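You operate a simulated robot arm through the tools that you are given. There is no shell and no other tool.

You run a simulated robot arm. Do the job below in one go: nothing can be reset, and whatever is moved stays where it is left.

TASK
Thin the paint in the teal cup as the pink card says.
Fine: the colour is in already; clear pump, stir it smooth; cup out on its slide, stirrer raised after.

Only the result counts: the job must be done as asked and must still hold three seconds after the hand-in. Knocking over, shifting, dropping, spilling or breaking anything else fails it.

THE ROBOT
A 7-joint arm with a two-finger parallel gripper, fixed in place. Base frame: the origin is on the floor under the middle of its stand, x ahead of it, y to its left, z up. Readings come in cm, rad, newtons and seconds.
It reaches about 114.7 cm from its shoulder. Its first joint turns from -2.897 to 2.897 rad. Payload 3.43 kg.
The TCP is the grasp point between the finger pads, 3 cm short of the fingertips. In the tool frame z runs along the fingers and y along their closing line. Largest opening 9.4 cm; finger width 2.8, thickness 1; the body of the gripper, 5 by 9.6 cm, starts 5.5 cm behind the TCP.
Orientation is that of the tool frame in the base frame, as [roll, pitch, yaw] about the fixed x, y, z axes, in that order (R = Rz(yaw) Ry(pitch) Rx(roll)). With the fingers straight down and closing along the base's y, the tool's x points along the base's -x, its y along +y and its z along -z.

THE INTERFACE
- The arm moves only by the tool play_rows. Its argument "increments" is a list of rows, each an object of numbers (a shift or turn left out is 0, a gripper value left out holds the last): "tx", "ty", "tz": the shift along the base's x, y, z in cm; "rx", "ry", "rz": the turn, a rotation vector about the base's x, y, z in rad; "gripper": the finger opening in cm, from 0 to 9.4. In form: [{"tx": .., "ty": .., "tz": .., "rx": .., "ry": .., "rz": .., "gripper": ..}, ...]. A call has 1 to 20 rows; each row is the pose to reach, as a shift and turn from the pose commanded when the call began. A row lasts 0.2 s, in which the tool goes at most 5 cm and 0.15 rad; a call with a longer step from one row to the next is refused whole, and so is a gripper value outside its range. A pose out of reach is approached as far as the arm can. The call stops where the force on the tool passes 90 N (or 10 N more than at its start, if that is more) or the arm is blocked; 0.2 s more then pass. The fingers move at their own pace (about 4.5 cm/s each) and stop on an object; they squeeze with about 30 N. The grip force told is the motor's: it shows also when the fingers shut on nothing. Time passes only in rows, and 0.2 s behind the last, so rows that repeat a pose let the fingers close. It gives the time, the measured TCP pose, the force on the tool (base axes), the opening and the grip force at its end, in the units of the frame above (readings bear some noise), with the torque about the TCP (base axes, N m) and any sound that the robot's microphone picked up.
- Cameras (640 x 400 px; columns grow to the right, rows downward): "scene" is fixed at [39.94, 64.91, 163.95]; the picture's right is [-1.00, -0.09, 0.00], its down [-0.03, 0.35, -0.94] and it looks along [0.09, -0.93, -0.35] (base axes); focal length 331 px, centre (320, 200). "wrist" rides on the gripper at [7.6, 1.4, -10.3] in the tool frame; the picture's right is [-0.18, 0.98, 0.00], its down [-0.75, -0.14, -0.64] and it looks along [-0.63, -0.12, 0.77] (tool axes); focal length 243 px, centre (320, 200). There is no depth. A picture from a camera that has moved, and an enlarged one, comes with that camera's place and axes in the base frame and with its lens.
- grab_frame(camera): a new picture of that camera. It takes no simulated time.
- zoom(camera, box): a new picture of the part [left, top, right, bottom] of that camera's present view, enlarged. It takes no simulated time.
- finish_job(): hands the job in; it is judged then, once.

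Nothing tells you positions but the pictures and the camera data. Unless the task says otherwise, let go and move clear before handing in.

The tools are called after "Emit:" as name(argument=value, ...) on one line, values as JSON. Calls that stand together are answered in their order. play_rows: Moves the arm, as the interface text tells. Its arguments: {"type":"object","properties":{"increments":{"type":"array","items":{"type":"object","properties":{"tx":{"type":"number"},"ty":{"type":"number"},"tz":{"type":"number"},"rx":{"type":"number"},"ry":{"type":"number"},"rz":{"type":"number"},"gripper":{"type":"number"}}}}},"required":["increments"]} The other tools are called the same way: grab_frame (camera) takes a picture; zoom (camera, box) takes an enlarged picture of a part of a camera's view; finish_job () hands the job in.

At the start:

```text
clock: 0.0
tcp_pos: [19.88, -49.5, 129.75]
ee_rot: [-3.142, 0.0, 3.14]
ft_force: [0.0, -0.9, 0.2]
moment: [-0.01, -0.02, 0.01]
finger_gap: 9.39
gripper_force: 0.0
```

scene: 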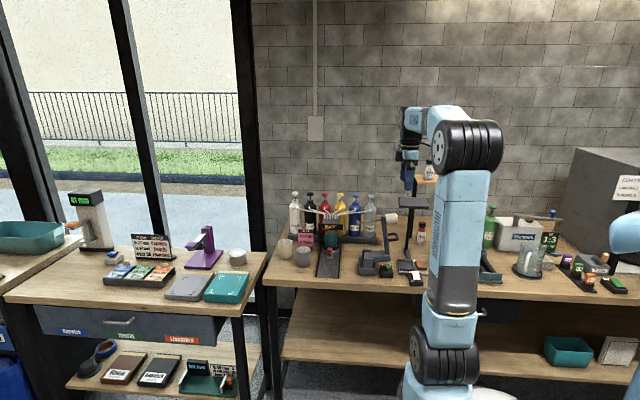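
wrist: 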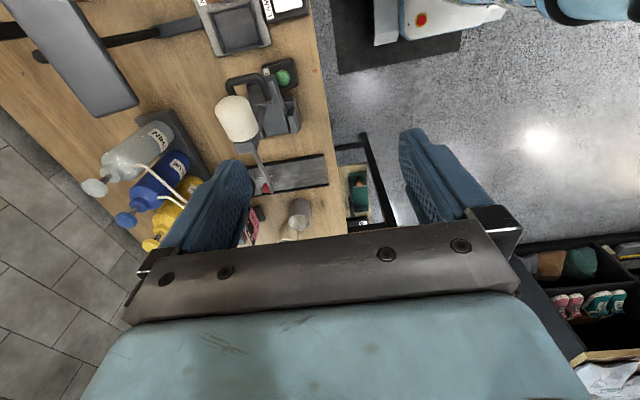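

I see a workshop bench with paint pump bottles, a slide, a stirrer and a pink card behind the robot. I'll zoom in to read the cards and identify things before moving.

Emit:
zoom(camera="scene", box=[260, 180, 440, 292])

Emit:
zoom(camera="scene", box=[460, 180, 640, 292])

Emit:
zoom(camera="wrist", box=[60, 60, 380, 260])

Emit:
zoom(camera="scene", box=[60, 180, 260, 305])

```text
3.56 times, centred on (350, 236) of scene
camera zoom: at [39.94, 64.91, 163.95], right [-1.0, -0.09, 0.0], down [-0.03, 0.35, -0.94], along [0.09, -0.93, -0.35], focal length 1177 px, centre (213, 72)
```

zoom: 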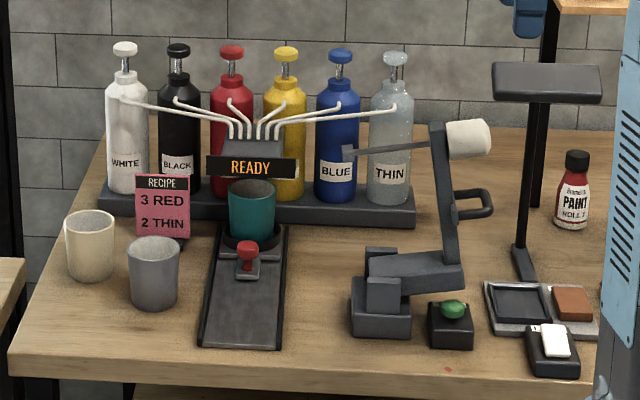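

```text
3.56 times, centred on (550, 236) of scene
camera zoom: at [39.94, 64.91, 163.95], right [-1.0, -0.09, 0.0], down [-0.03, 0.35, -0.94], along [0.09, -0.93, -0.35], focal length 1177 px, centre (-498, 72)
```

zoom: 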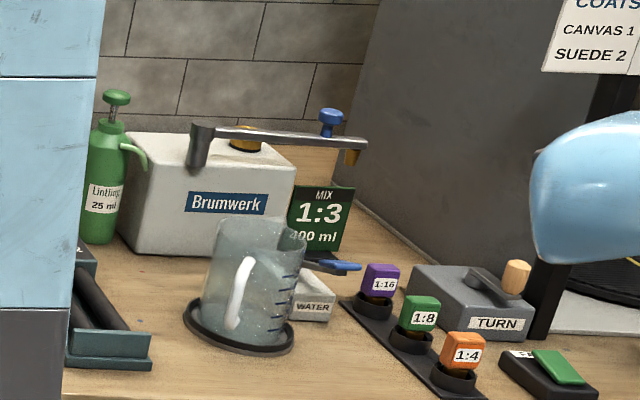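

```text
2.00 times, centred on (220, 160) of wrist
camera zoom: at [12.03, -48.05, 140.01], right [0.18, 0.98, 0.0], down [0.75, -0.14, 0.64], along [0.63, -0.12, -0.77], focal length 485 px, centre (520, 280)
```

zoom: 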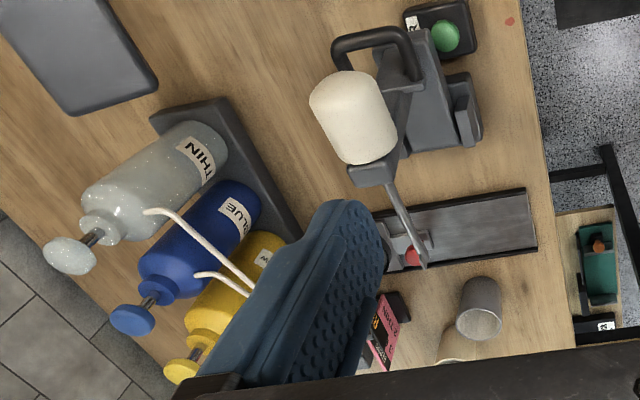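

```text
3.20 times, centred on (160, 242) of scene
camera zoom: at [39.94, 64.91, 163.95], right [-1.0, -0.09, 0.0], down [-0.03, 0.35, -0.94], along [0.09, -0.93, -0.35], focal length 1060 px, centre (832, 64)
```

zoom: 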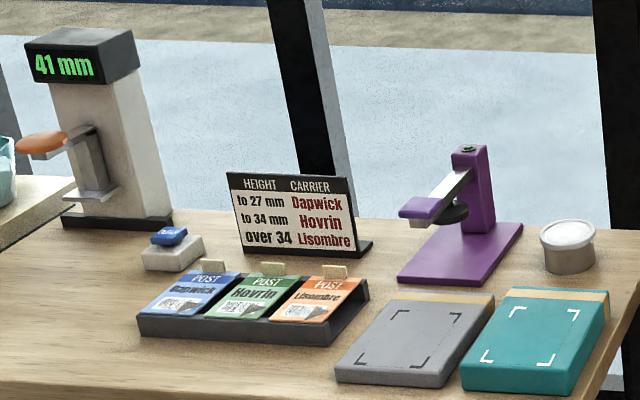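

The pink card says 3 RED and 2 THIN, so I need two strokes of the clear THIN pump (top at about x29, y-90, z108). The teal cup sits at about x48, y-77 on the slide. I'll turn the wrist camera for a better view of the stirrer and slide before touching anything.

Emit:
play_rows(increments=[{"rz": -0.15, "ty": 2}, {"rz": -0.3, "ty": 4}, {"rz": -0.45, "ty": 6}, {"rz": -0.6, "ty": 8}])

Emit:
grab_frame(camera="wrist")

Emit:
grab_frame(camera="scene")

```text
clock: 1.0
tcp_pos: [19.79, -41.29, 129.81]
ee_rot: [3.141, 0.0, 2.538]
ft_force: [0.2, 0.1, 0.5]
moment: [0.01, -0.01, -0.01]
finger_gap: 9.39
gripper_force: 0.1
```

```text
taken
camera wrist: at [14.11, -35.98, 140.04], right [0.71, 0.71, 0.0], down [0.54, -0.54, 0.64], along [0.45, -0.45, -0.77], focal length 243 px, centre (320, 200)
```

wrist: 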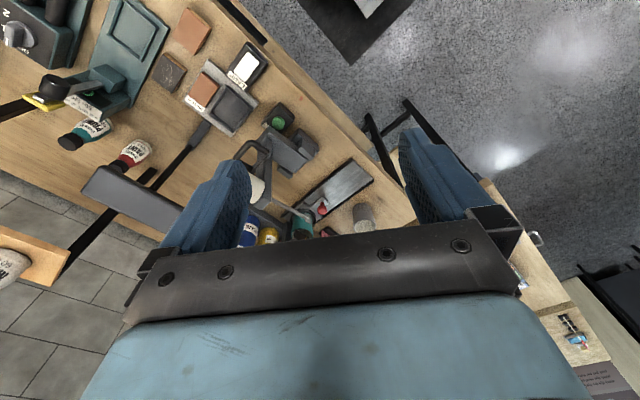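

```text
taken
```

scene: 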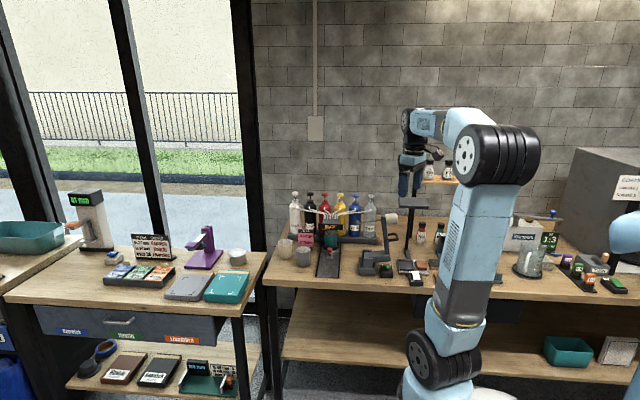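

I can see the stirrer, slide, lamp stand and button from this angle. I'll zoom in for details.

Emit:
zoom(camera="wrist", box=[220, 90, 420, 240])

Emit:
zoom(camera="scene", box=[300, 200, 400, 285])

Emit:
zoom(camera="scene", box=[280, 180, 350, 240])

```text
2.67 times, centred on (320, 165) of wrist
camera zoom: at [14.11, -35.98, 140.04], right [0.71, 0.71, 0.0], down [0.54, -0.54, 0.64], along [0.45, -0.45, -0.77], focal length 647 px, centre (320, 293)
```

zoom: 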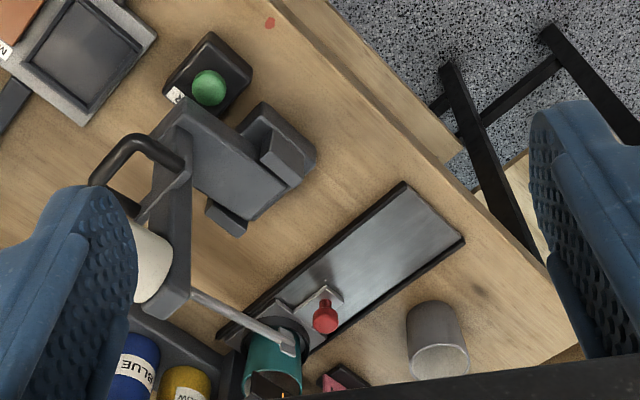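

```text
4.71 times, centred on (350, 242) of scene
camera zoom: at [39.94, 64.91, 163.95], right [-1.0, -0.09, 0.0], down [-0.03, 0.35, -0.94], along [0.09, -0.93, -0.35], focal length 1558 px, centre (179, 0)
```

zoom: 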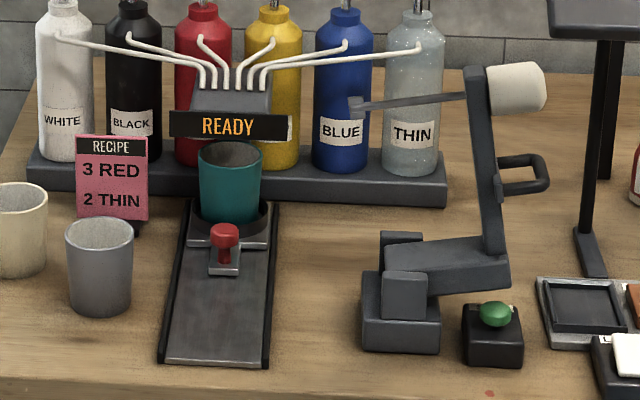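

```text
6.67 times, centred on (315, 210) of scene
camera zoom: at [39.94, 64.91, 163.95], right [-1.0, -0.09, 0.0], down [-0.03, 0.35, -0.94], along [0.09, -0.93, -0.35], focal length 2208 px, centre (353, 133)
```

zoom: 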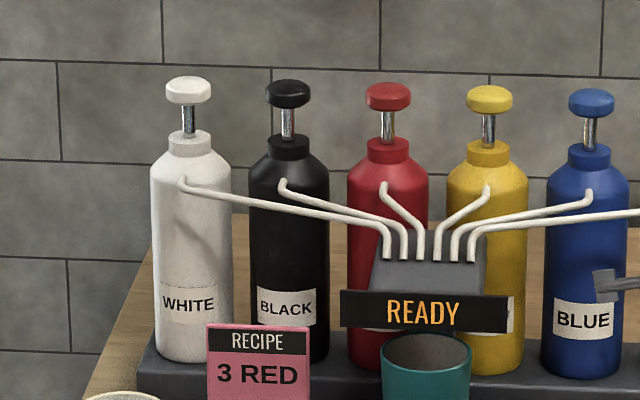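

The layout is clear now: the stirrer is hinged on a block at about y-61 with a loop handle, and it swings over the slide where the cup stops when pulled out. I'll first move high over to the THIN pump with the fingers closed and check alignment.

Emit:
play_rows(increments=[{"tx": 0.7, "ty": -3.5, "gripper": 0}, {"tx": 1.4, "ty": -7}, {"tx": 2.1, "ty": -10.5}, {"tx": 2.8, "ty": -14}, {"tx": 3.5, "ty": -17.5}, {"tx": 4.2, "ty": -21}, {"tx": 4.9, "ty": -24.5}, {"tx": 5.6, "ty": -28}, {"tx": 6.3, "ty": -31.5}, {"tx": 7.0, "ty": -35}, {"tx": 7.7, "ty": -38.5}, {"tx": 8.4, "ty": -42}, {"tx": 9.1, "ty": -45.5}, {"tx": 9.2, "ty": -47.5}, {"tx": 9.2, "ty": -47.5}])

Emit:
grab_frame(camera="wrist")

Emit:
grab_frame(camera="scene")

```text
clock: 4.2
tcp_pos: [28.31, -80.29, 126.79]
ee_rot: [3.141, 0.0, 2.542]
ft_force: [0.7, -0.1, 0.0]
moment: [0.01, -0.01, 0.01]
finger_gap: 0.0
gripper_force: 29.5
out of reach, approached as far as the arm can: row 11, 12, 13, 14, 15
```

```text
taken
camera wrist: at [22.69, -74.84, 136.96], right [0.71, 0.71, 0.0], down [0.54, -0.54, 0.64], along [0.45, -0.45, -0.77], focal length 243 px, centre (320, 200)
```

wrist: 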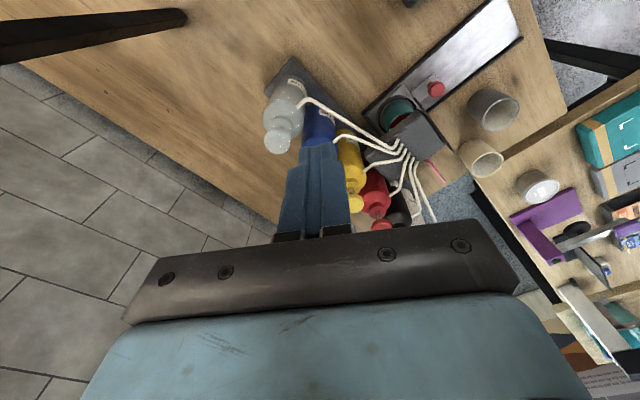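

```text
taken
```

scene: 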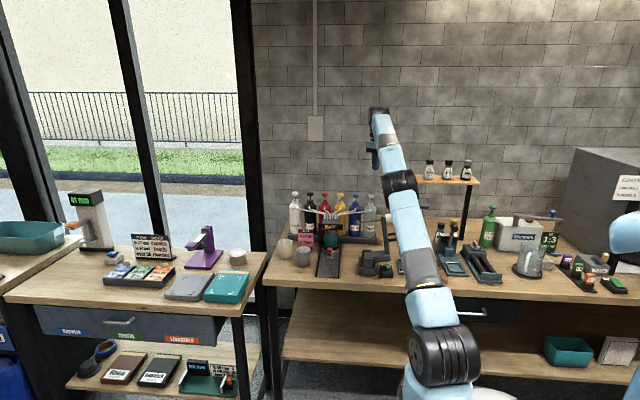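

The arm is near full stretch at this height, and the THIN head reads about (29, -89, 108.5). I'll check the arm's clearance over the stirrer before lowering.

Emit:
zoom(camera="scene", box=[320, 90, 520, 290])

Emit:
zoom(camera="wrist", box=[220, 60, 520, 240])

```text
2.00 times, centred on (420, 190) of scene
camera zoom: at [39.94, 64.91, 163.95], right [-1.0, -0.09, 0.0], down [-0.03, 0.35, -0.94], along [0.09, -0.93, -0.35], focal length 662 px, centre (120, 220)
```

zoom: 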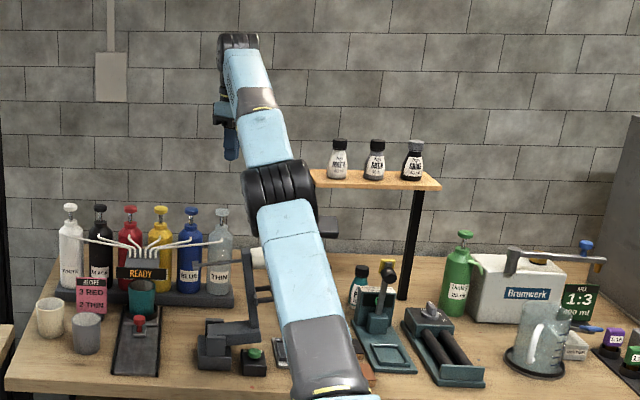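

```text
2.13 times, centred on (370, 150) of wrist
camera zoom: at [22.69, -74.84, 136.96], right [0.71, 0.71, 0.0], down [0.54, -0.54, 0.64], along [0.45, -0.45, -0.77], focal length 518 px, centre (213, 307)
```

zoom: 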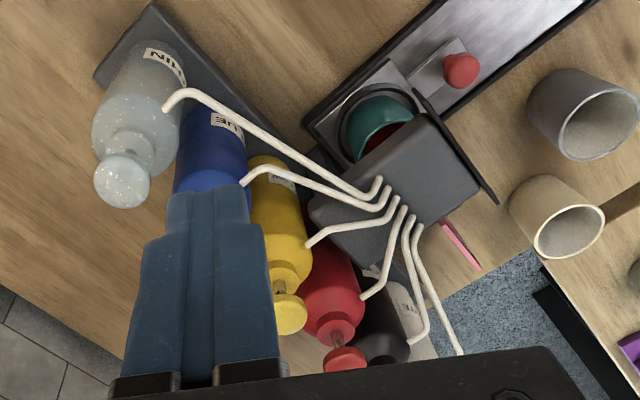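

The arm passes above the stirrer with its elbow up, leaving around 6 to 8 cm clearance. I'll lower a little to check how the commanded pose behaves after the out-of-reach rows.

Emit:
play_rows(increments=[{"tz": -2}, {"tz": -4}, {"tz": -6}, {"tz": -6}])

Emit:
zoom(camera="scene", box=[320, 90, 520, 290])

Emit:
grab_frame(camera="wrist")

```text
clock: 5.2
tcp_pos: [28.17, -80.23, 120.64]
ee_rot: [3.141, 0.0, 2.541]
ft_force: [0.1, 0.3, -0.4]
moment: [0.01, 0.0, -0.02]
finger_gap: 0.01
gripper_force: 30.2
```

```text
2.00 times, centred on (420, 190) of scene
camera zoom: at [39.94, 64.91, 163.95], right [-1.0, -0.09, 0.0], down [-0.03, 0.35, -0.94], along [0.09, -0.93, -0.35], focal length 662 px, centre (120, 220)
```

zoom: 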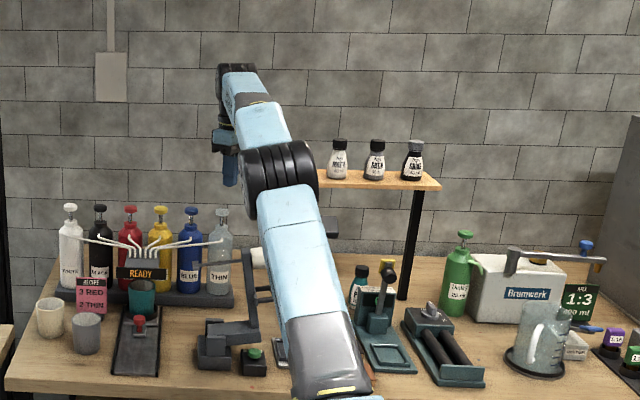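

```text
taken
camera wrist: at [22.62, -74.83, 130.87], right [0.71, 0.71, 0.0], down [0.54, -0.54, 0.64], along [0.45, -0.45, -0.77], focal length 243 px, centre (320, 200)
```

wrist: 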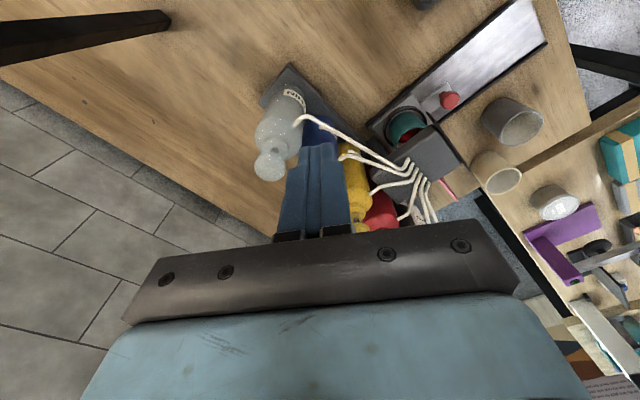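

Emit:
zoom(camera="wrist", box=[220, 70, 380, 230])

Emit:
zoom(camera="scene", box=[350, 180, 400, 220])

```text
2.50 times, centred on (300, 150) of wrist
camera zoom: at [22.62, -74.83, 130.87], right [0.71, 0.71, 0.0], down [0.54, -0.54, 0.64], along [0.45, -0.45, -0.77], focal length 606 px, centre (370, 325)
```

zoom: 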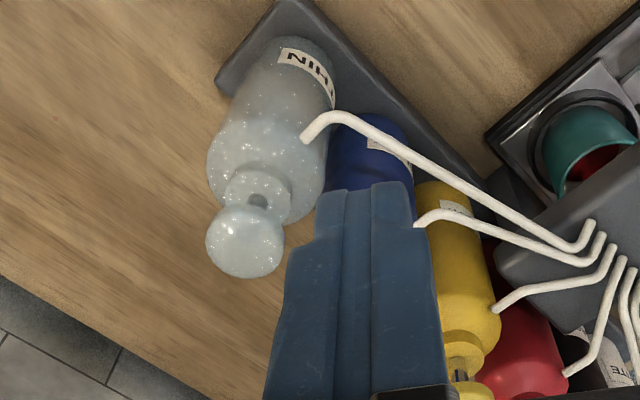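

```text
10.00 times, centred on (375, 200) of scene
camera zoom: at [39.94, 64.91, 163.95], right [-1.0, -0.09, 0.0], down [-0.03, 0.35, -0.94], along [0.09, -0.93, -0.35], focal length 3311 px, centre (-230, 200)
```

zoom: 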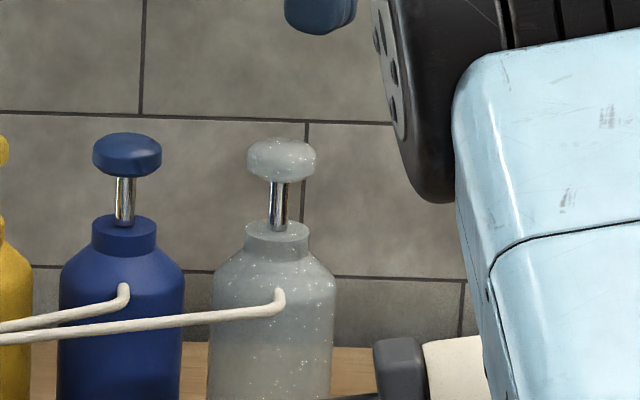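

The commanded pose follows the clipped one, and the elbow stays high and bent upwards, which is safe. The THIN head centre is about (28.9, -88.7) with its top near z109. I'll move above it with tips at about z113 and verify.

Emit:
play_rows(increments=[{"tx": 0.2, "ty": -2.1, "tz": -1}, {"tx": 0.4, "ty": -4.2, "tz": -2}, {"tx": 0.6, "ty": -6.3, "tz": -3}, {"tx": 0.75, "ty": -8.4, "tz": -4}, {"tx": 0.75, "ty": -8.4, "tz": -5}, {"tx": 0.75, "ty": -8.4, "tz": -5}])

Emit:
zoom(camera="scene", box=[350, 180, 400, 220])

Emit:
zoom(camera="wrist", box=[220, 70, 380, 230])

Emit:
zoom(camera="scene", box=[320, 90, 520, 290])

```text
clock: 6.6
tcp_pos: [28.58, -86.46, 114.68]
ee_rot: [3.141, -0.001, 2.539]
ft_force: [-0.6, 0.1, 1.4]
moment: [-0.01, 0.01, 0.01]
finger_gap: 0.0
gripper_force: 30.1
out of reach, approached as far as the arm can: row 3, 4, 5, 6
```

```text
10.00 times, centred on (375, 200) of scene
camera zoom: at [39.94, 64.91, 163.95], right [-1.0, -0.09, 0.0], down [-0.03, 0.35, -0.94], along [0.09, -0.93, -0.35], focal length 3311 px, centre (-230, 200)
```

zoom: 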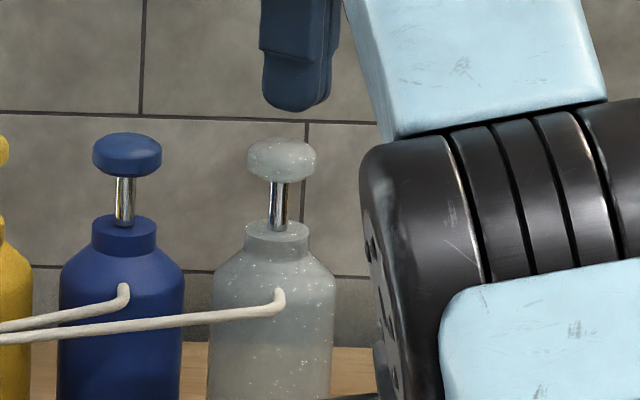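

```text
2.50 times, centred on (300, 150) of wrist
camera zoom: at [23.01, -81.09, 124.99], right [0.71, 0.71, 0.0], down [0.54, -0.54, 0.64], along [0.45, -0.45, -0.77], focal length 606 px, centre (370, 325)
```

zoom: 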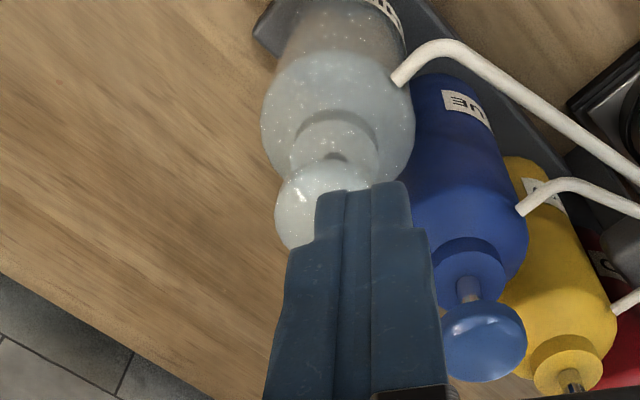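

```text
2.00 times, centred on (420, 190) of scene
camera zoom: at [39.94, 64.91, 163.95], right [-1.0, -0.09, 0.0], down [-0.03, 0.35, -0.94], along [0.09, -0.93, -0.35], focal length 662 px, centre (120, 220)
```

zoom: 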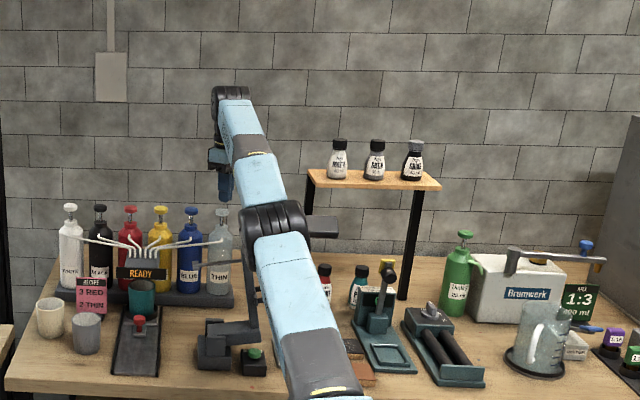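

The arm went straight here, and its elbow sits very close above the stirrer top. I'll back off now, then tilt the fingers outward so the wrist stays nearer and the elbow stays high.

Emit:
play_rows(increments=[{"tx": -0.4, "ty": 1.5, "tz": 1.5}, {"tx": -0.8, "ty": 3, "tz": 3}, {"tx": -1.2, "ty": 5, "tz": 5}, {"tx": -1.6, "ty": 7.5, "tz": 7.5}, {"tx": -2.0, "ty": 10, "tz": 9}, {"tx": -2.0, "ty": 12, "tz": 9}, {"tx": -2.0, "ty": 12, "tz": 9, "rz": -0.13}, {"tx": -2.0, "ty": 12, "tz": 9, "rz": -0.26}, {"tx": -2.0, "ty": 12, "tz": 9, "rz": -0.39}, {"tx": -2.0, "ty": 12, "tz": 9, "rz": -0.52}, {"tx": -2.0, "ty": 12, "tz": 9, "rz": -0.654}, {"tx": -2.0, "ty": 12, "tz": 9, "rz": -0.654}])

Emit:
zoom(camera="scene", box=[320, 90, 520, 290])

Emit:
grab_frame(camera="wrist")

```text
clock: 9.2
tcp_pos: [26.66, -74.6, 123.81]
ee_rot: [-3.141, 0.0, 1.885]
ft_force: [-0.6, 0.6, 0.3]
moment: [0.0, -0.01, 0.02]
finger_gap: 0.0
gripper_force: 30.1
```

```text
2.00 times, centred on (420, 190) of scene
camera zoom: at [39.94, 64.91, 163.95], right [-1.0, -0.09, 0.0], down [-0.03, 0.35, -0.94], along [0.09, -0.93, -0.35], focal length 662 px, centre (120, 220)
```

zoom: 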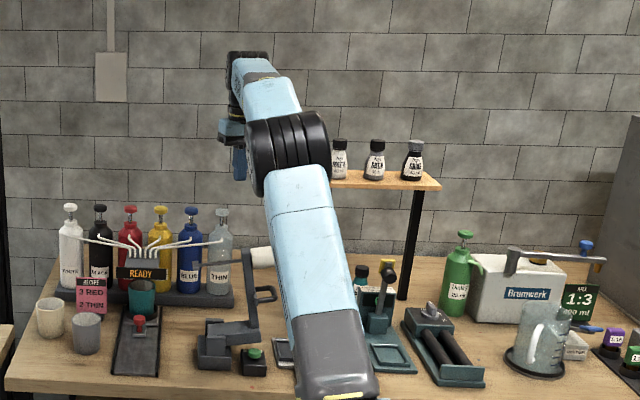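

```text
taken
camera wrist: at [25.52, -66.98, 133.99], right [0.99, 0.13, 0.0], down [0.1, -0.76, 0.64], along [0.08, -0.64, -0.77], focal length 243 px, centre (320, 200)
```

wrist: 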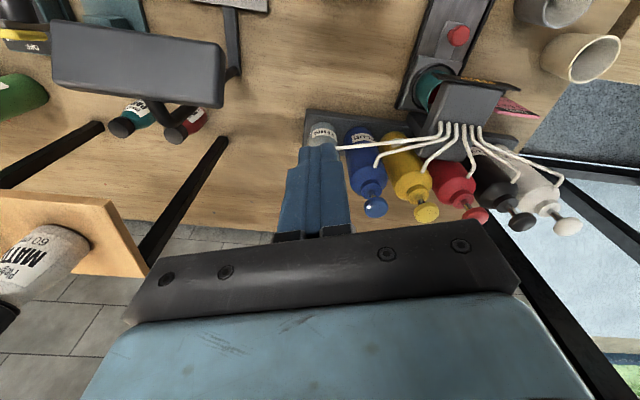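

The stirrer is untouched and the elbow is high again. I'll tilt the fingers outward by about 0.5 rad in place.

Emit:
play_rows(increments=[{"rx": -0.119, "ry": -0.039}, {"rx": -0.238, "ry": -0.078}, {"rx": -0.357, "ry": -0.117}, {"rx": -0.475, "ry": -0.155}, {"rx": -0.475, "ry": -0.155}])

Emit:
zoom(camera="scene", box=[320, 90, 520, 290])

Emit:
grab_frame(camera="wrist")

```text
clock: 10.4
tcp_pos: [26.59, -74.77, 123.83]
ee_rot: [3.141, 0.501, 1.887]
ft_force: [0.1, 0.0, -0.2]
moment: [-0.02, 0.01, 0.02]
finger_gap: 0.0
gripper_force: 29.5
```

```text
2.00 times, centred on (420, 190) of scene
camera zoom: at [39.94, 64.91, 163.95], right [-1.0, -0.09, 0.0], down [-0.03, 0.35, -0.94], along [0.09, -0.93, -0.35], focal length 662 px, centre (120, 220)
```

zoom: 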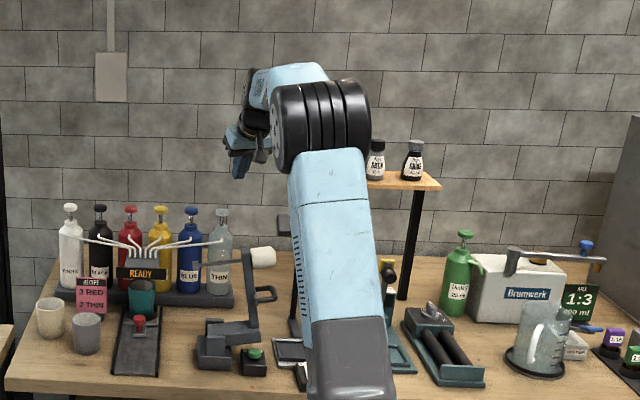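

```text
taken
camera wrist: at [24.31, -63.21, 129.08], right [0.98, 0.15, 0.09], down [-0.02, -0.38, 0.93], along [0.17, -0.91, -0.37], focal length 243 px, centre (320, 200)
```

wrist: 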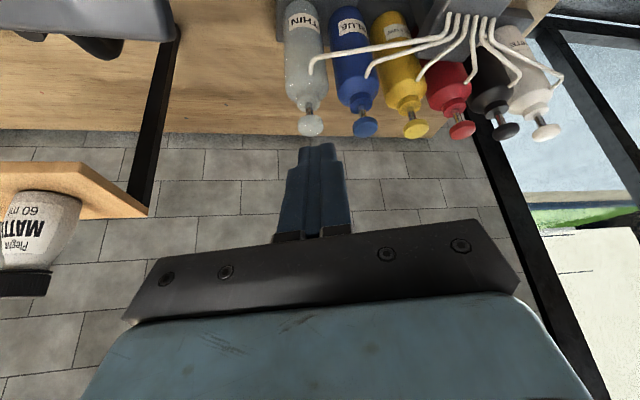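

The tilt gives a bent, high elbow. Next I'll move out to just above the THIN head.

Emit:
play_rows(increments=[{"tx": 0.4, "ty": -2.2, "tz": -1}, {"tx": 0.8, "ty": -4.4, "tz": -2}, {"tx": 1.2, "ty": -6.6, "tz": -3}, {"tx": 1.6, "ty": -8.8, "tz": -4}, {"tx": 2.0, "ty": -11, "tz": -5.5}, {"tx": 2.3, "ty": -13.5, "tz": -7.3}, {"tx": 2.3, "ty": -13.5, "tz": -7.3}])

Emit:
zoom(camera="scene", box=[350, 180, 400, 220])

Emit:
zoom(camera="wrist", box=[240, 60, 400, 220])

Emit:
zoom(camera="scene", box=[320, 90, 520, 290])

```text
clock: 12.0
tcp_pos: [28.89, -88.2, 116.53]
ee_rot: [-3.141, 0.5, 1.889]
ft_force: [0.3, 0.6, 0.6]
moment: [-0.04, 0.01, 0.01]
finger_gap: 0.01
gripper_force: 30.1
```

```text
10.00 times, centred on (375, 200) of scene
camera zoom: at [39.94, 64.91, 163.95], right [-1.0, -0.09, 0.0], down [-0.03, 0.35, -0.94], along [0.09, -0.93, -0.35], focal length 3311 px, centre (-230, 200)
```

zoom: 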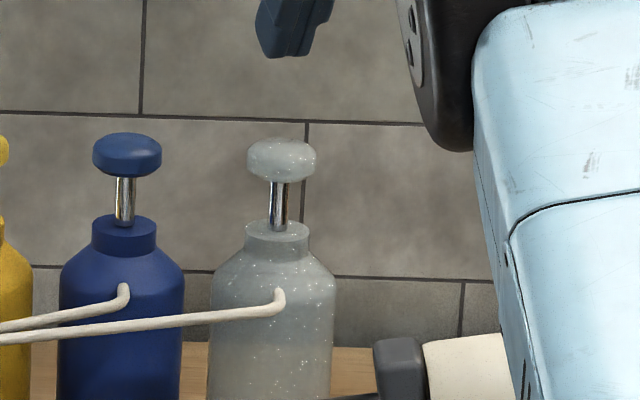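

```text
2.50 times, centred on (320, 140) of wrist
camera zoom: at [26.53, -76.74, 121.8], right [0.98, 0.15, 0.09], down [-0.02, -0.38, 0.92], along [0.17, -0.91, -0.37], focal length 606 px, centre (320, 350)
```

zoom: 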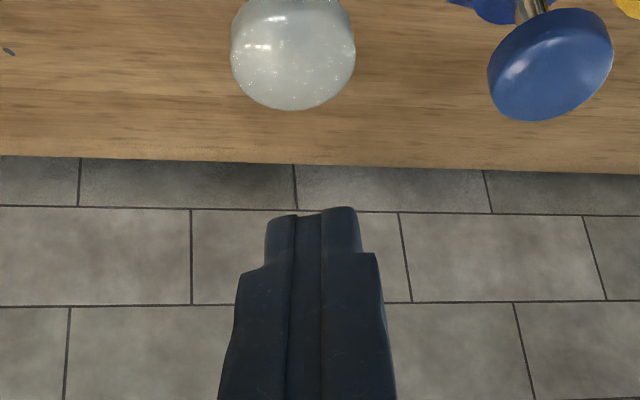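

```text
2.00 times, centred on (420, 190) of scene
camera zoom: at [39.94, 64.91, 163.95], right [-1.0, -0.09, 0.0], down [-0.03, 0.35, -0.94], along [0.09, -0.93, -0.35], focal length 662 px, centre (120, 220)
```

zoom: 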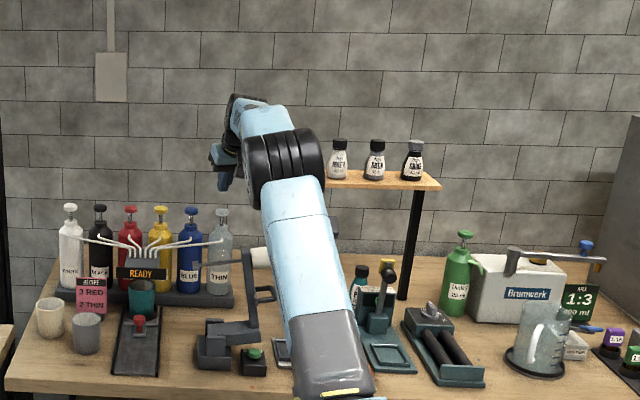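

The tips are centred over the THIN head. I'll lower to just about contact and watch the force.

Emit:
play_rows(increments=[{"ty": -0.4, "tz": -1}, {"ty": -0.4, "tz": -2}, {"ty": -0.4, "tz": -3}, {"ty": -0.4, "tz": -3.8}, {"ty": -0.4, "tz": -3.8}])

Emit:
zoom(camera="scene", box=[350, 180, 400, 220])

Emit:
zoom(camera="wrist", box=[240, 60, 400, 220])

```text
clock: 13.2
tcp_pos: [28.89, -88.5, 112.61]
ee_rot: [-3.14, 0.499, 1.887]
ft_force: [-0.7, -0.3, -0.5]
moment: [0.0, 0.01, -0.02]
finger_gap: 0.01
gripper_force: 29.9
```

```text
10.00 times, centred on (375, 200) of scene
camera zoom: at [39.94, 64.91, 163.95], right [-1.0, -0.09, 0.0], down [-0.03, 0.35, -0.94], along [0.09, -0.93, -0.35], focal length 3311 px, centre (-230, 200)
```

zoom: 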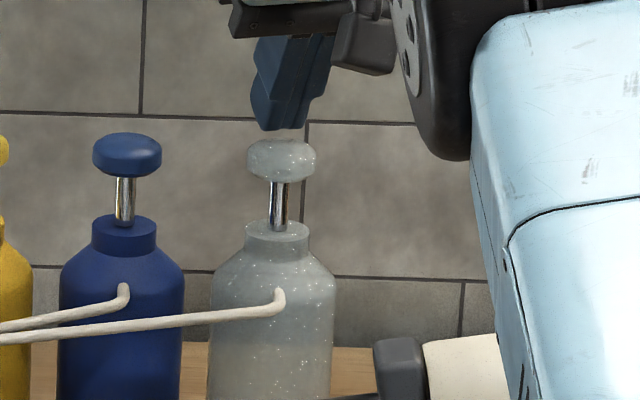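

```text
2.50 times, centred on (320, 140) of wrist
camera zoom: at [26.56, -77.08, 117.97], right [0.98, 0.15, 0.09], down [-0.02, -0.38, 0.92], along [0.17, -0.91, -0.37], focal length 606 px, centre (320, 350)
```

zoom: 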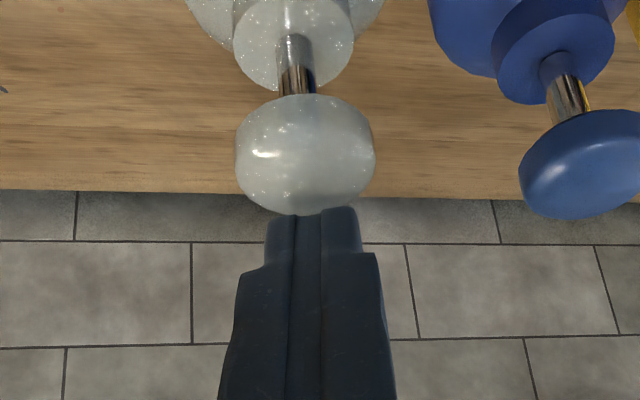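

About 0.5 cm gap remains and the tips are centred. I'll press down in small steps and watch force and display.

Emit:
play_rows(increments=[{"tz": -0.5}, {"tz": -1.0}, {"tz": -1.3}])

Emit:
zoom(camera="scene", box=[300, 180, 400, 260])

```text
clock: 14.0
tcp_pos: [28.89, -88.42, 111.47]
ee_rot: [-3.14, 0.502, 1.887]
ft_force: [0.0, 3.0, 5.8]
moment: [0.08, -0.04, -0.01]
finger_gap: 0.0
gripper_force: 30.0
```

```text
5.00 times, centred on (350, 220) of scene
camera zoom: at [39.94, 64.91, 163.95], right [-1.0, -0.09, 0.0], down [-0.03, 0.35, -0.94], along [0.09, -0.93, -0.35], focal length 1656 px, centre (170, 100)
```

zoom: 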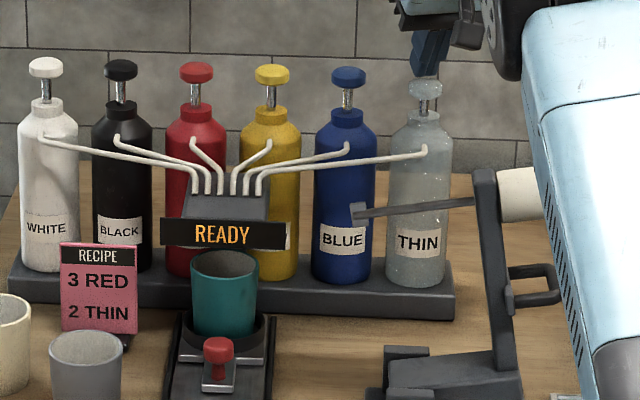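

Emit:
play_rows(increments=[{"tz": -0.4}, {"tz": -0.8}, {"tz": -1.2}])

Emit:
zoom(camera="scene", box=[300, 180, 400, 260])

```text
clock: 14.8
tcp_pos: [28.92, -88.47, 110.64]
ee_rot: [-3.14, 0.508, 1.89]
ft_force: [4.1, -4.0, 33.2]
moment: [-0.22, -0.13, -0.02]
finger_gap: 0.0
gripper_force: 30.3
```

```text
5.00 times, centred on (350, 220) of scene
camera zoom: at [39.94, 64.91, 163.95], right [-1.0, -0.09, 0.0], down [-0.03, 0.35, -0.94], along [0.09, -0.93, -0.35], focal length 1656 px, centre (170, 100)
```

zoom: 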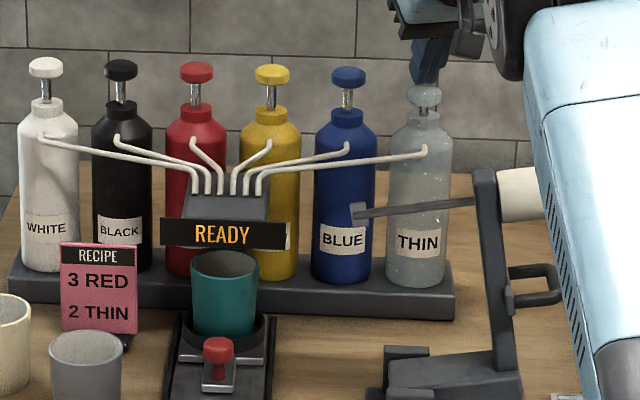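

Emit:
zoom(camera="scene", box=[350, 180, 400, 220])

Emit:
zoom(camera="wrist", box=[240, 60, 400, 220])

Emit:
zoom(camera="scene", box=[315, 210, 355, 260])

```text
10.00 times, centred on (375, 200) of scene
camera zoom: at [39.94, 64.91, 163.95], right [-1.0, -0.09, 0.0], down [-0.03, 0.35, -0.94], along [0.09, -0.93, -0.35], focal length 3311 px, centre (-230, 200)
```

zoom: 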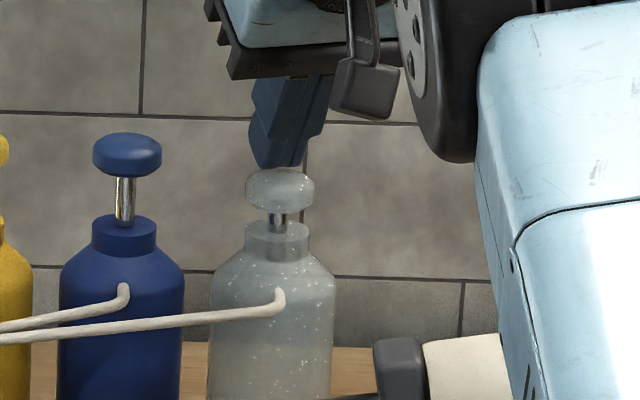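

```text
2.50 times, centred on (320, 140) of wrist
camera zoom: at [26.54, -77.04, 115.9], right [0.98, 0.15, 0.09], down [-0.02, -0.37, 0.93], along [0.17, -0.92, -0.36], focal length 606 px, centre (320, 350)
```

zoom: 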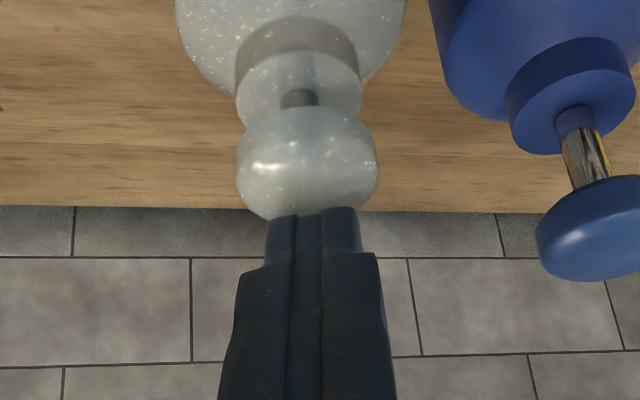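

```text
8.00 times, centred on (335, 235) of scene
camera zoom: at [39.94, 64.91, 163.95], right [-1.0, -0.09, 0.0], down [-0.03, 0.35, -0.94], along [0.09, -0.93, -0.35], focal length 2649 px, centre (200, -80)
```

zoom: 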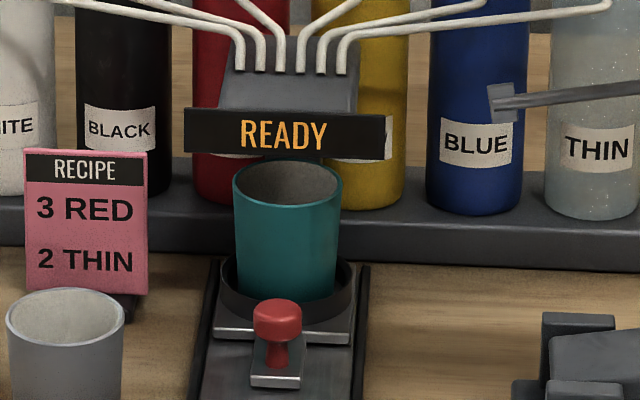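

The head went down about 1.5 cm and the force jumped to 33 N, which looks like the end of the stroke. I'll confirm with a tiny extra push.

Emit:
play_rows(increments=[{"tz": -0.2}, {"tz": -0.3}])

Emit:
zoom(camera="scene", box=[315, 180, 395, 260])

```text
clock: 15.4
tcp_pos: [28.99, -88.6, 110.42]
ee_rot: [-3.137, 0.508, 1.887]
ft_force: [5.5, -9.4, 52.6]
moment: [-0.44, -0.22, -0.04]
finger_gap: 0.03
gripper_force: 30.3
```

```text
5.00 times, centred on (355, 220) of scene
camera zoom: at [39.94, 64.91, 163.95], right [-1.0, -0.09, 0.0], down [-0.03, 0.35, -0.94], along [0.09, -0.93, -0.35], focal length 1656 px, centre (145, 100)
```

zoom: 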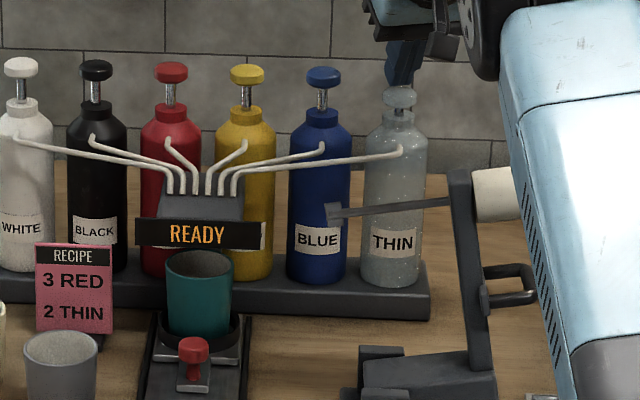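

The stop is confirmed. I'll release fully so the head returns, and check the pump and display.

Emit:
play_rows(increments=[{"tz": 0.6}, {"tz": 1.4}, {"tz": 2.2}, {"tz": 3.0}, {"tz": 3.2}, {"tz": 3.2}])

Emit:
zoom(camera="scene", box=[315, 180, 395, 260])

Emit:
zoom(camera="wrist", box=[240, 0, 480, 220])

```text
clock: 16.8
tcp_pos: [28.92, -88.5, 112.98]
ee_rot: [3.141, 0.499, 1.886]
ft_force: [-0.6, -0.3, 0.6]
moment: [-0.02, -0.02, 0.01]
finger_gap: 0.0
gripper_force: 30.0
```

```text
5.00 times, centred on (355, 220) of scene
camera zoom: at [39.94, 64.91, 163.95], right [-1.0, -0.09, 0.0], down [-0.03, 0.35, -0.94], along [0.09, -0.93, -0.35], focal length 1656 px, centre (145, 100)
```

zoom: 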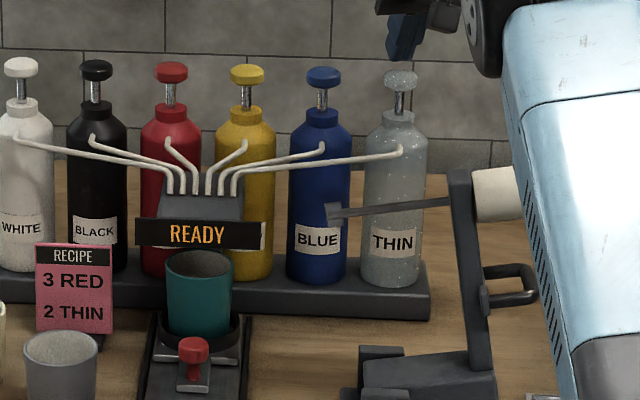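

```text
1.82 times, centred on (360, 110) of wrist
camera zoom: at [26.56, -77.1, 118.35], right [0.98, 0.15, 0.09], down [-0.02, -0.38, 0.92], along [0.17, -0.91, -0.37], focal length 441 px, centre (247, 364)
```

zoom: 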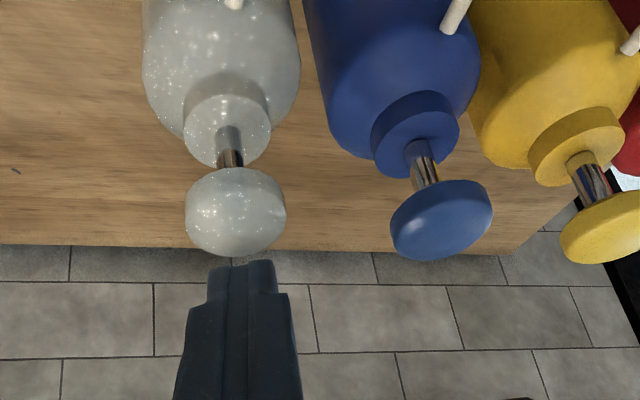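

The head is back up. I'll make the second stroke the same way: full press, short hold, then full release.

Emit:
play_rows(increments=[{"tz": -0.6}, {"tz": -1.2}, {"tz": -1.8}, {"tz": -2.4}, {"tz": -2.9}, {"tz": -3.1}, {"tz": -3.1}])

Emit:
zoom(camera="scene", box=[315, 180, 395, 260])

Emit:
play_rows(increments=[{"tz": 0.6}, {"tz": 1.4}, {"tz": 2.2}, {"tz": 3.0}, {"tz": 4}, {"tz": 5}, {"tz": 5}])

Emit:
zoom(camera="scene", box=[315, 180, 395, 260])

```text
clock: 18.4
tcp_pos: [28.87, -88.53, 110.48]
ee_rot: [-3.141, 0.508, 1.889]
ft_force: [2.0, -8.8, 51.1]
moment: [-0.4, -0.08, -0.14]
finger_gap: 0.0
gripper_force: 30.0
```

```text
5.00 times, centred on (355, 220) of scene
camera zoom: at [39.94, 64.91, 163.95], right [-1.0, -0.09, 0.0], down [-0.03, 0.35, -0.94], along [0.09, -0.93, -0.35], focal length 1656 px, centre (145, 100)
```

zoom: 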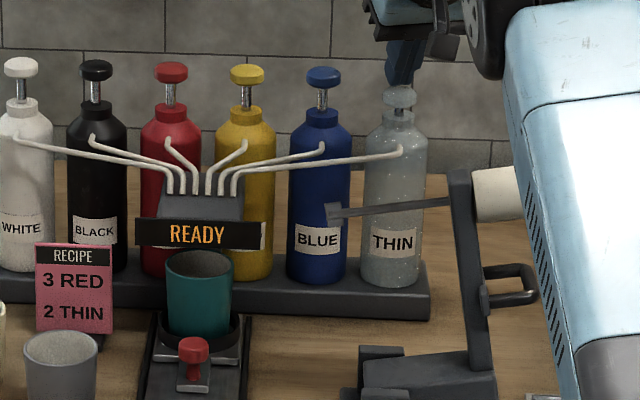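

```text
clock: 20.0
tcp_pos: [28.92, -88.53, 115.06]
ee_rot: [-3.141, 0.5, 1.886]
ft_force: [1.0, -0.3, 0.2]
moment: [0.0, 0.04, 0.02]
finger_gap: 0.02
gripper_force: 29.8
```

```text
5.00 times, centred on (355, 220) of scene
camera zoom: at [39.94, 64.91, 163.95], right [-1.0, -0.09, 0.0], down [-0.03, 0.35, -0.94], along [0.09, -0.93, -0.35], focal length 1656 px, centre (145, 100)
```

zoom: 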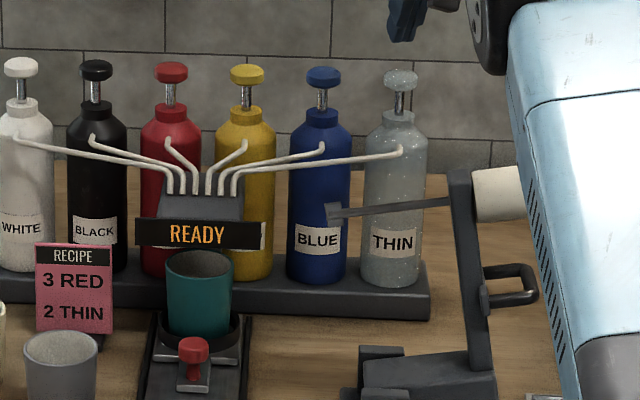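

Both THIN strokes are done and the head is back up. I'll retreat up and inward, then untilt and position the wrist camera to study the stirrer, knob and slide.

Emit:
play_rows(increments=[{"tx": -0.4, "ty": 2.5, "tz": 1.5}, {"tx": -0.8, "ty": 5, "tz": 3}, {"tx": -1.2, "ty": 7.5, "tz": 4.5}, {"tx": -1.6, "ty": 10, "tz": 6}, {"tx": -2.0, "ty": 12.5, "tz": 7.5}, {"tx": -2.3, "ty": 15, "tz": 9}, {"tx": -2.0, "ty": 18.5, "tz": 10.5}, {"tx": -1.5, "ty": 22.5, "tz": 11}, {"tx": -1.2, "ty": 26.5, "tz": 11}, {"tx": -1.0, "ty": 30.5, "tz": 11}, {"tx": -1.0, "ty": 34.5, "tz": 11}, {"tx": -1.0, "ty": 38.5, "tz": 11}, {"tx": -1.0, "ty": 38.5, "tz": 11}])

Emit:
play_rows(increments=[{"rx": 0.119, "ry": 0.039}, {"rx": 0.238, "ry": 0.078}, {"rx": 0.357, "ry": 0.117}, {"rx": 0.475, "ry": 0.155}, {"rx": 0.475, "ry": 0.155}])

Emit:
grab_frame(camera="wrist")

Emit:
grab_frame(camera="scene")

```text
clock: 22.8
tcp_pos: [28.03, -49.99, 125.83]
ee_rot: [-3.14, 0.499, 1.887]
ft_force: [0.5, -0.1, -0.3]
moment: [0.04, 0.0, 0.02]
finger_gap: 0.01
gripper_force: 29.8
```

```text
clock: 24.0
tcp_pos: [27.96, -50.06, 125.9]
ee_rot: [3.141, -0.002, 1.887]
ft_force: [0.0, 0.1, -0.9]
moment: [-0.01, 0.01, 0.0]
finger_gap: 0.0
gripper_force: 30.1
```

```text
taken
camera wrist: at [26.79, -42.39, 136.21], right [0.99, 0.13, 0.0], down [0.1, -0.76, 0.64], along [0.08, -0.64, -0.77], focal length 243 px, centre (320, 200)
```

wrist: 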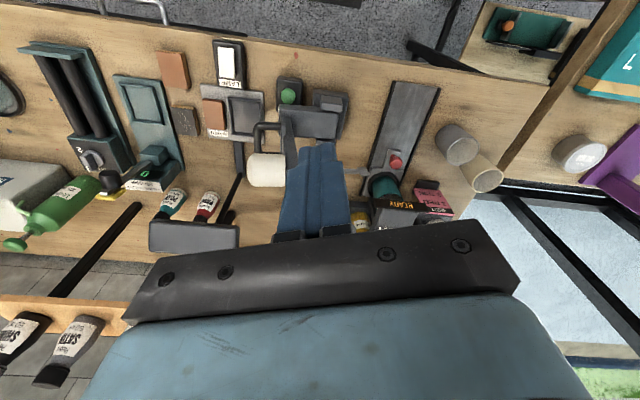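

```text
taken
```

scene: 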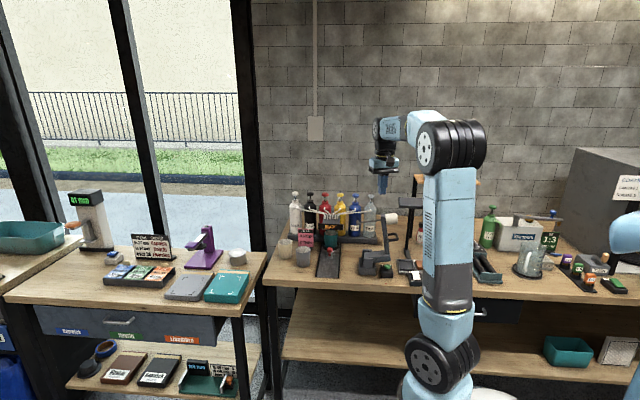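

Emit:
play_rows(increments=[{"tx": 1, "ty": 1.5, "tz": -2, "rz": -0.1, "gripper": 9.4}, {"tx": 2, "ty": 3, "tz": -4, "rz": -0.2}, {"tx": 4, "ty": 4.5, "tz": -6, "rz": -0.316}, {"tx": 6, "ty": 6, "tz": -8, "rz": -0.316}, {"tx": 6, "ty": 6, "tz": -8, "rz": -0.316}])

Emit:
grab_frame(camera="wrist")

Emit:
zoom(camera="wrist", box=[200, 40, 440, 190])

```text
clock: 25.2
tcp_pos: [33.87, -44.05, 117.82]
ee_rot: [-3.141, 0.0, 1.571]
ft_force: [1.0, 0.7, 0.7]
moment: [0.0, -0.02, -0.01]
finger_gap: 9.42
gripper_force: 0.0
```

```text
taken
camera wrist: at [35.19, -36.46, 128.18], right [0.98, -0.18, 0.0], down [-0.14, -0.75, 0.64], along [-0.12, -0.63, -0.77], focal length 243 px, centre (320, 200)
```

wrist: 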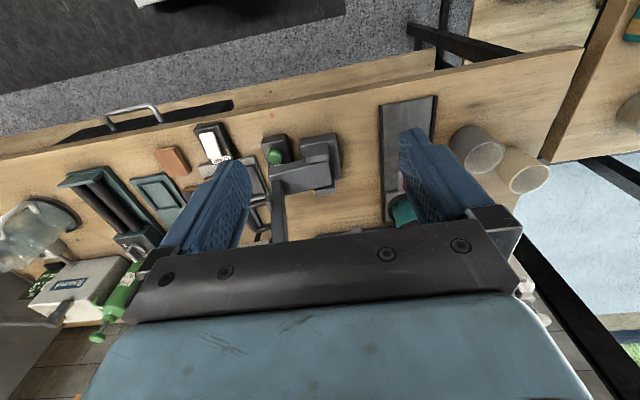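

```text
2.67 times, centred on (320, 115) of wrist
camera zoom: at [35.19, -36.46, 128.18], right [0.98, -0.18, 0.0], down [-0.14, -0.75, 0.64], along [-0.12, -0.63, -0.77], focal length 647 px, centre (320, 427)
```

zoom: 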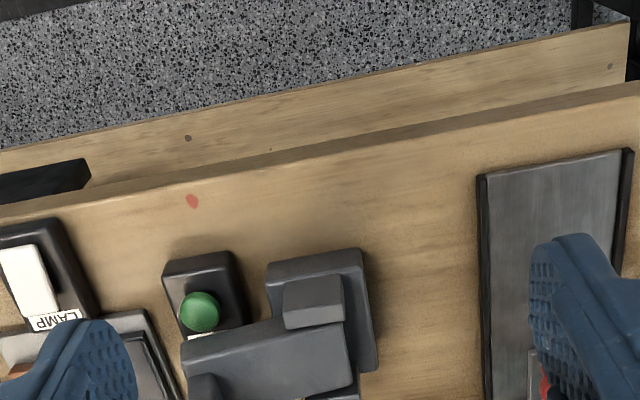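

The white switch is labelled LAMP, so the green button next to the stirrer should be the stirrer switch. I'll move over towards the slide, keeping clear of the stirrer rod at x36 or less, to look at the knob and cup.

Emit:
play_rows(increments=[{"tx": 4}, {"tx": 8}, {"tx": 12}, {"tx": 15}, {"tx": 15, "ty": -4, "tz": -2}, {"tx": 15, "ty": -8, "tz": -4}, {"tx": 15, "ty": -12, "tz": -6}, {"tx": 15, "ty": -16, "tz": -7}, {"tx": 15, "ty": -16, "tz": -7}])

Emit:
grab_frame(camera="wrist")

Emit:
zoom(camera="wrist", box=[200, 80, 440, 230])

Emit:
grab_frame(camera="scene")

```text
clock: 27.2
tcp_pos: [48.97, -60.17, 110.91]
ee_rot: [-3.141, 0.0, 1.571]
ft_force: [0.0, -1.3, 0.5]
moment: [-0.04, 0.02, -0.02]
finger_gap: 9.4
gripper_force: 0.2
```

```text
taken
camera wrist: at [50.28, -52.52, 121.16], right [0.98, -0.18, 0.0], down [-0.14, -0.75, 0.64], along [-0.12, -0.63, -0.77], focal length 243 px, centre (320, 200)
```

wrist: 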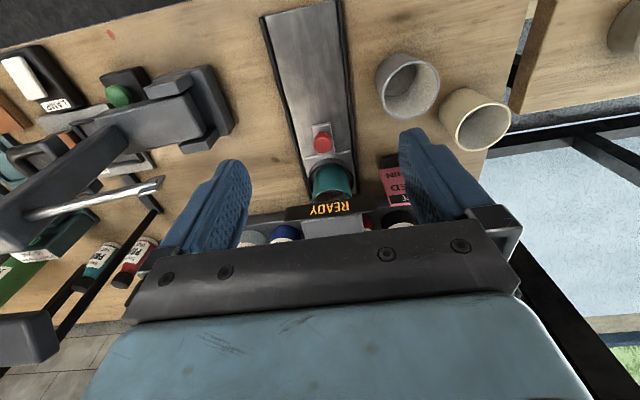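

```text
2.67 times, centred on (320, 155) of wrist
camera zoom: at [50.28, -52.52, 121.16], right [0.98, -0.18, 0.0], down [-0.14, -0.75, 0.64], along [-0.12, -0.63, -0.77], focal length 647 px, centre (320, 320)
```

zoom: 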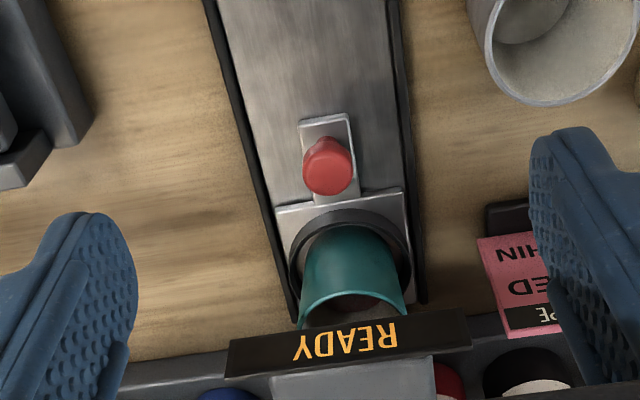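

```text
taken
```

scene: 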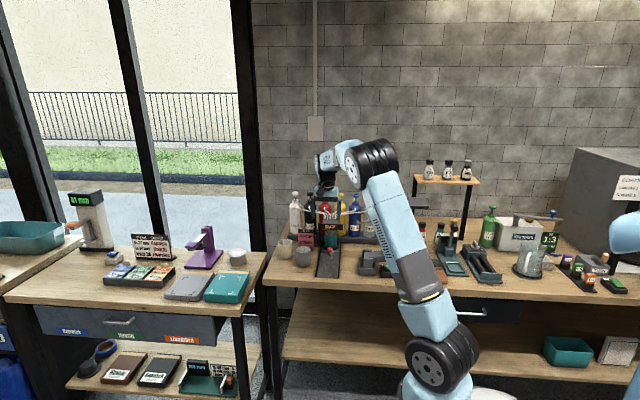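

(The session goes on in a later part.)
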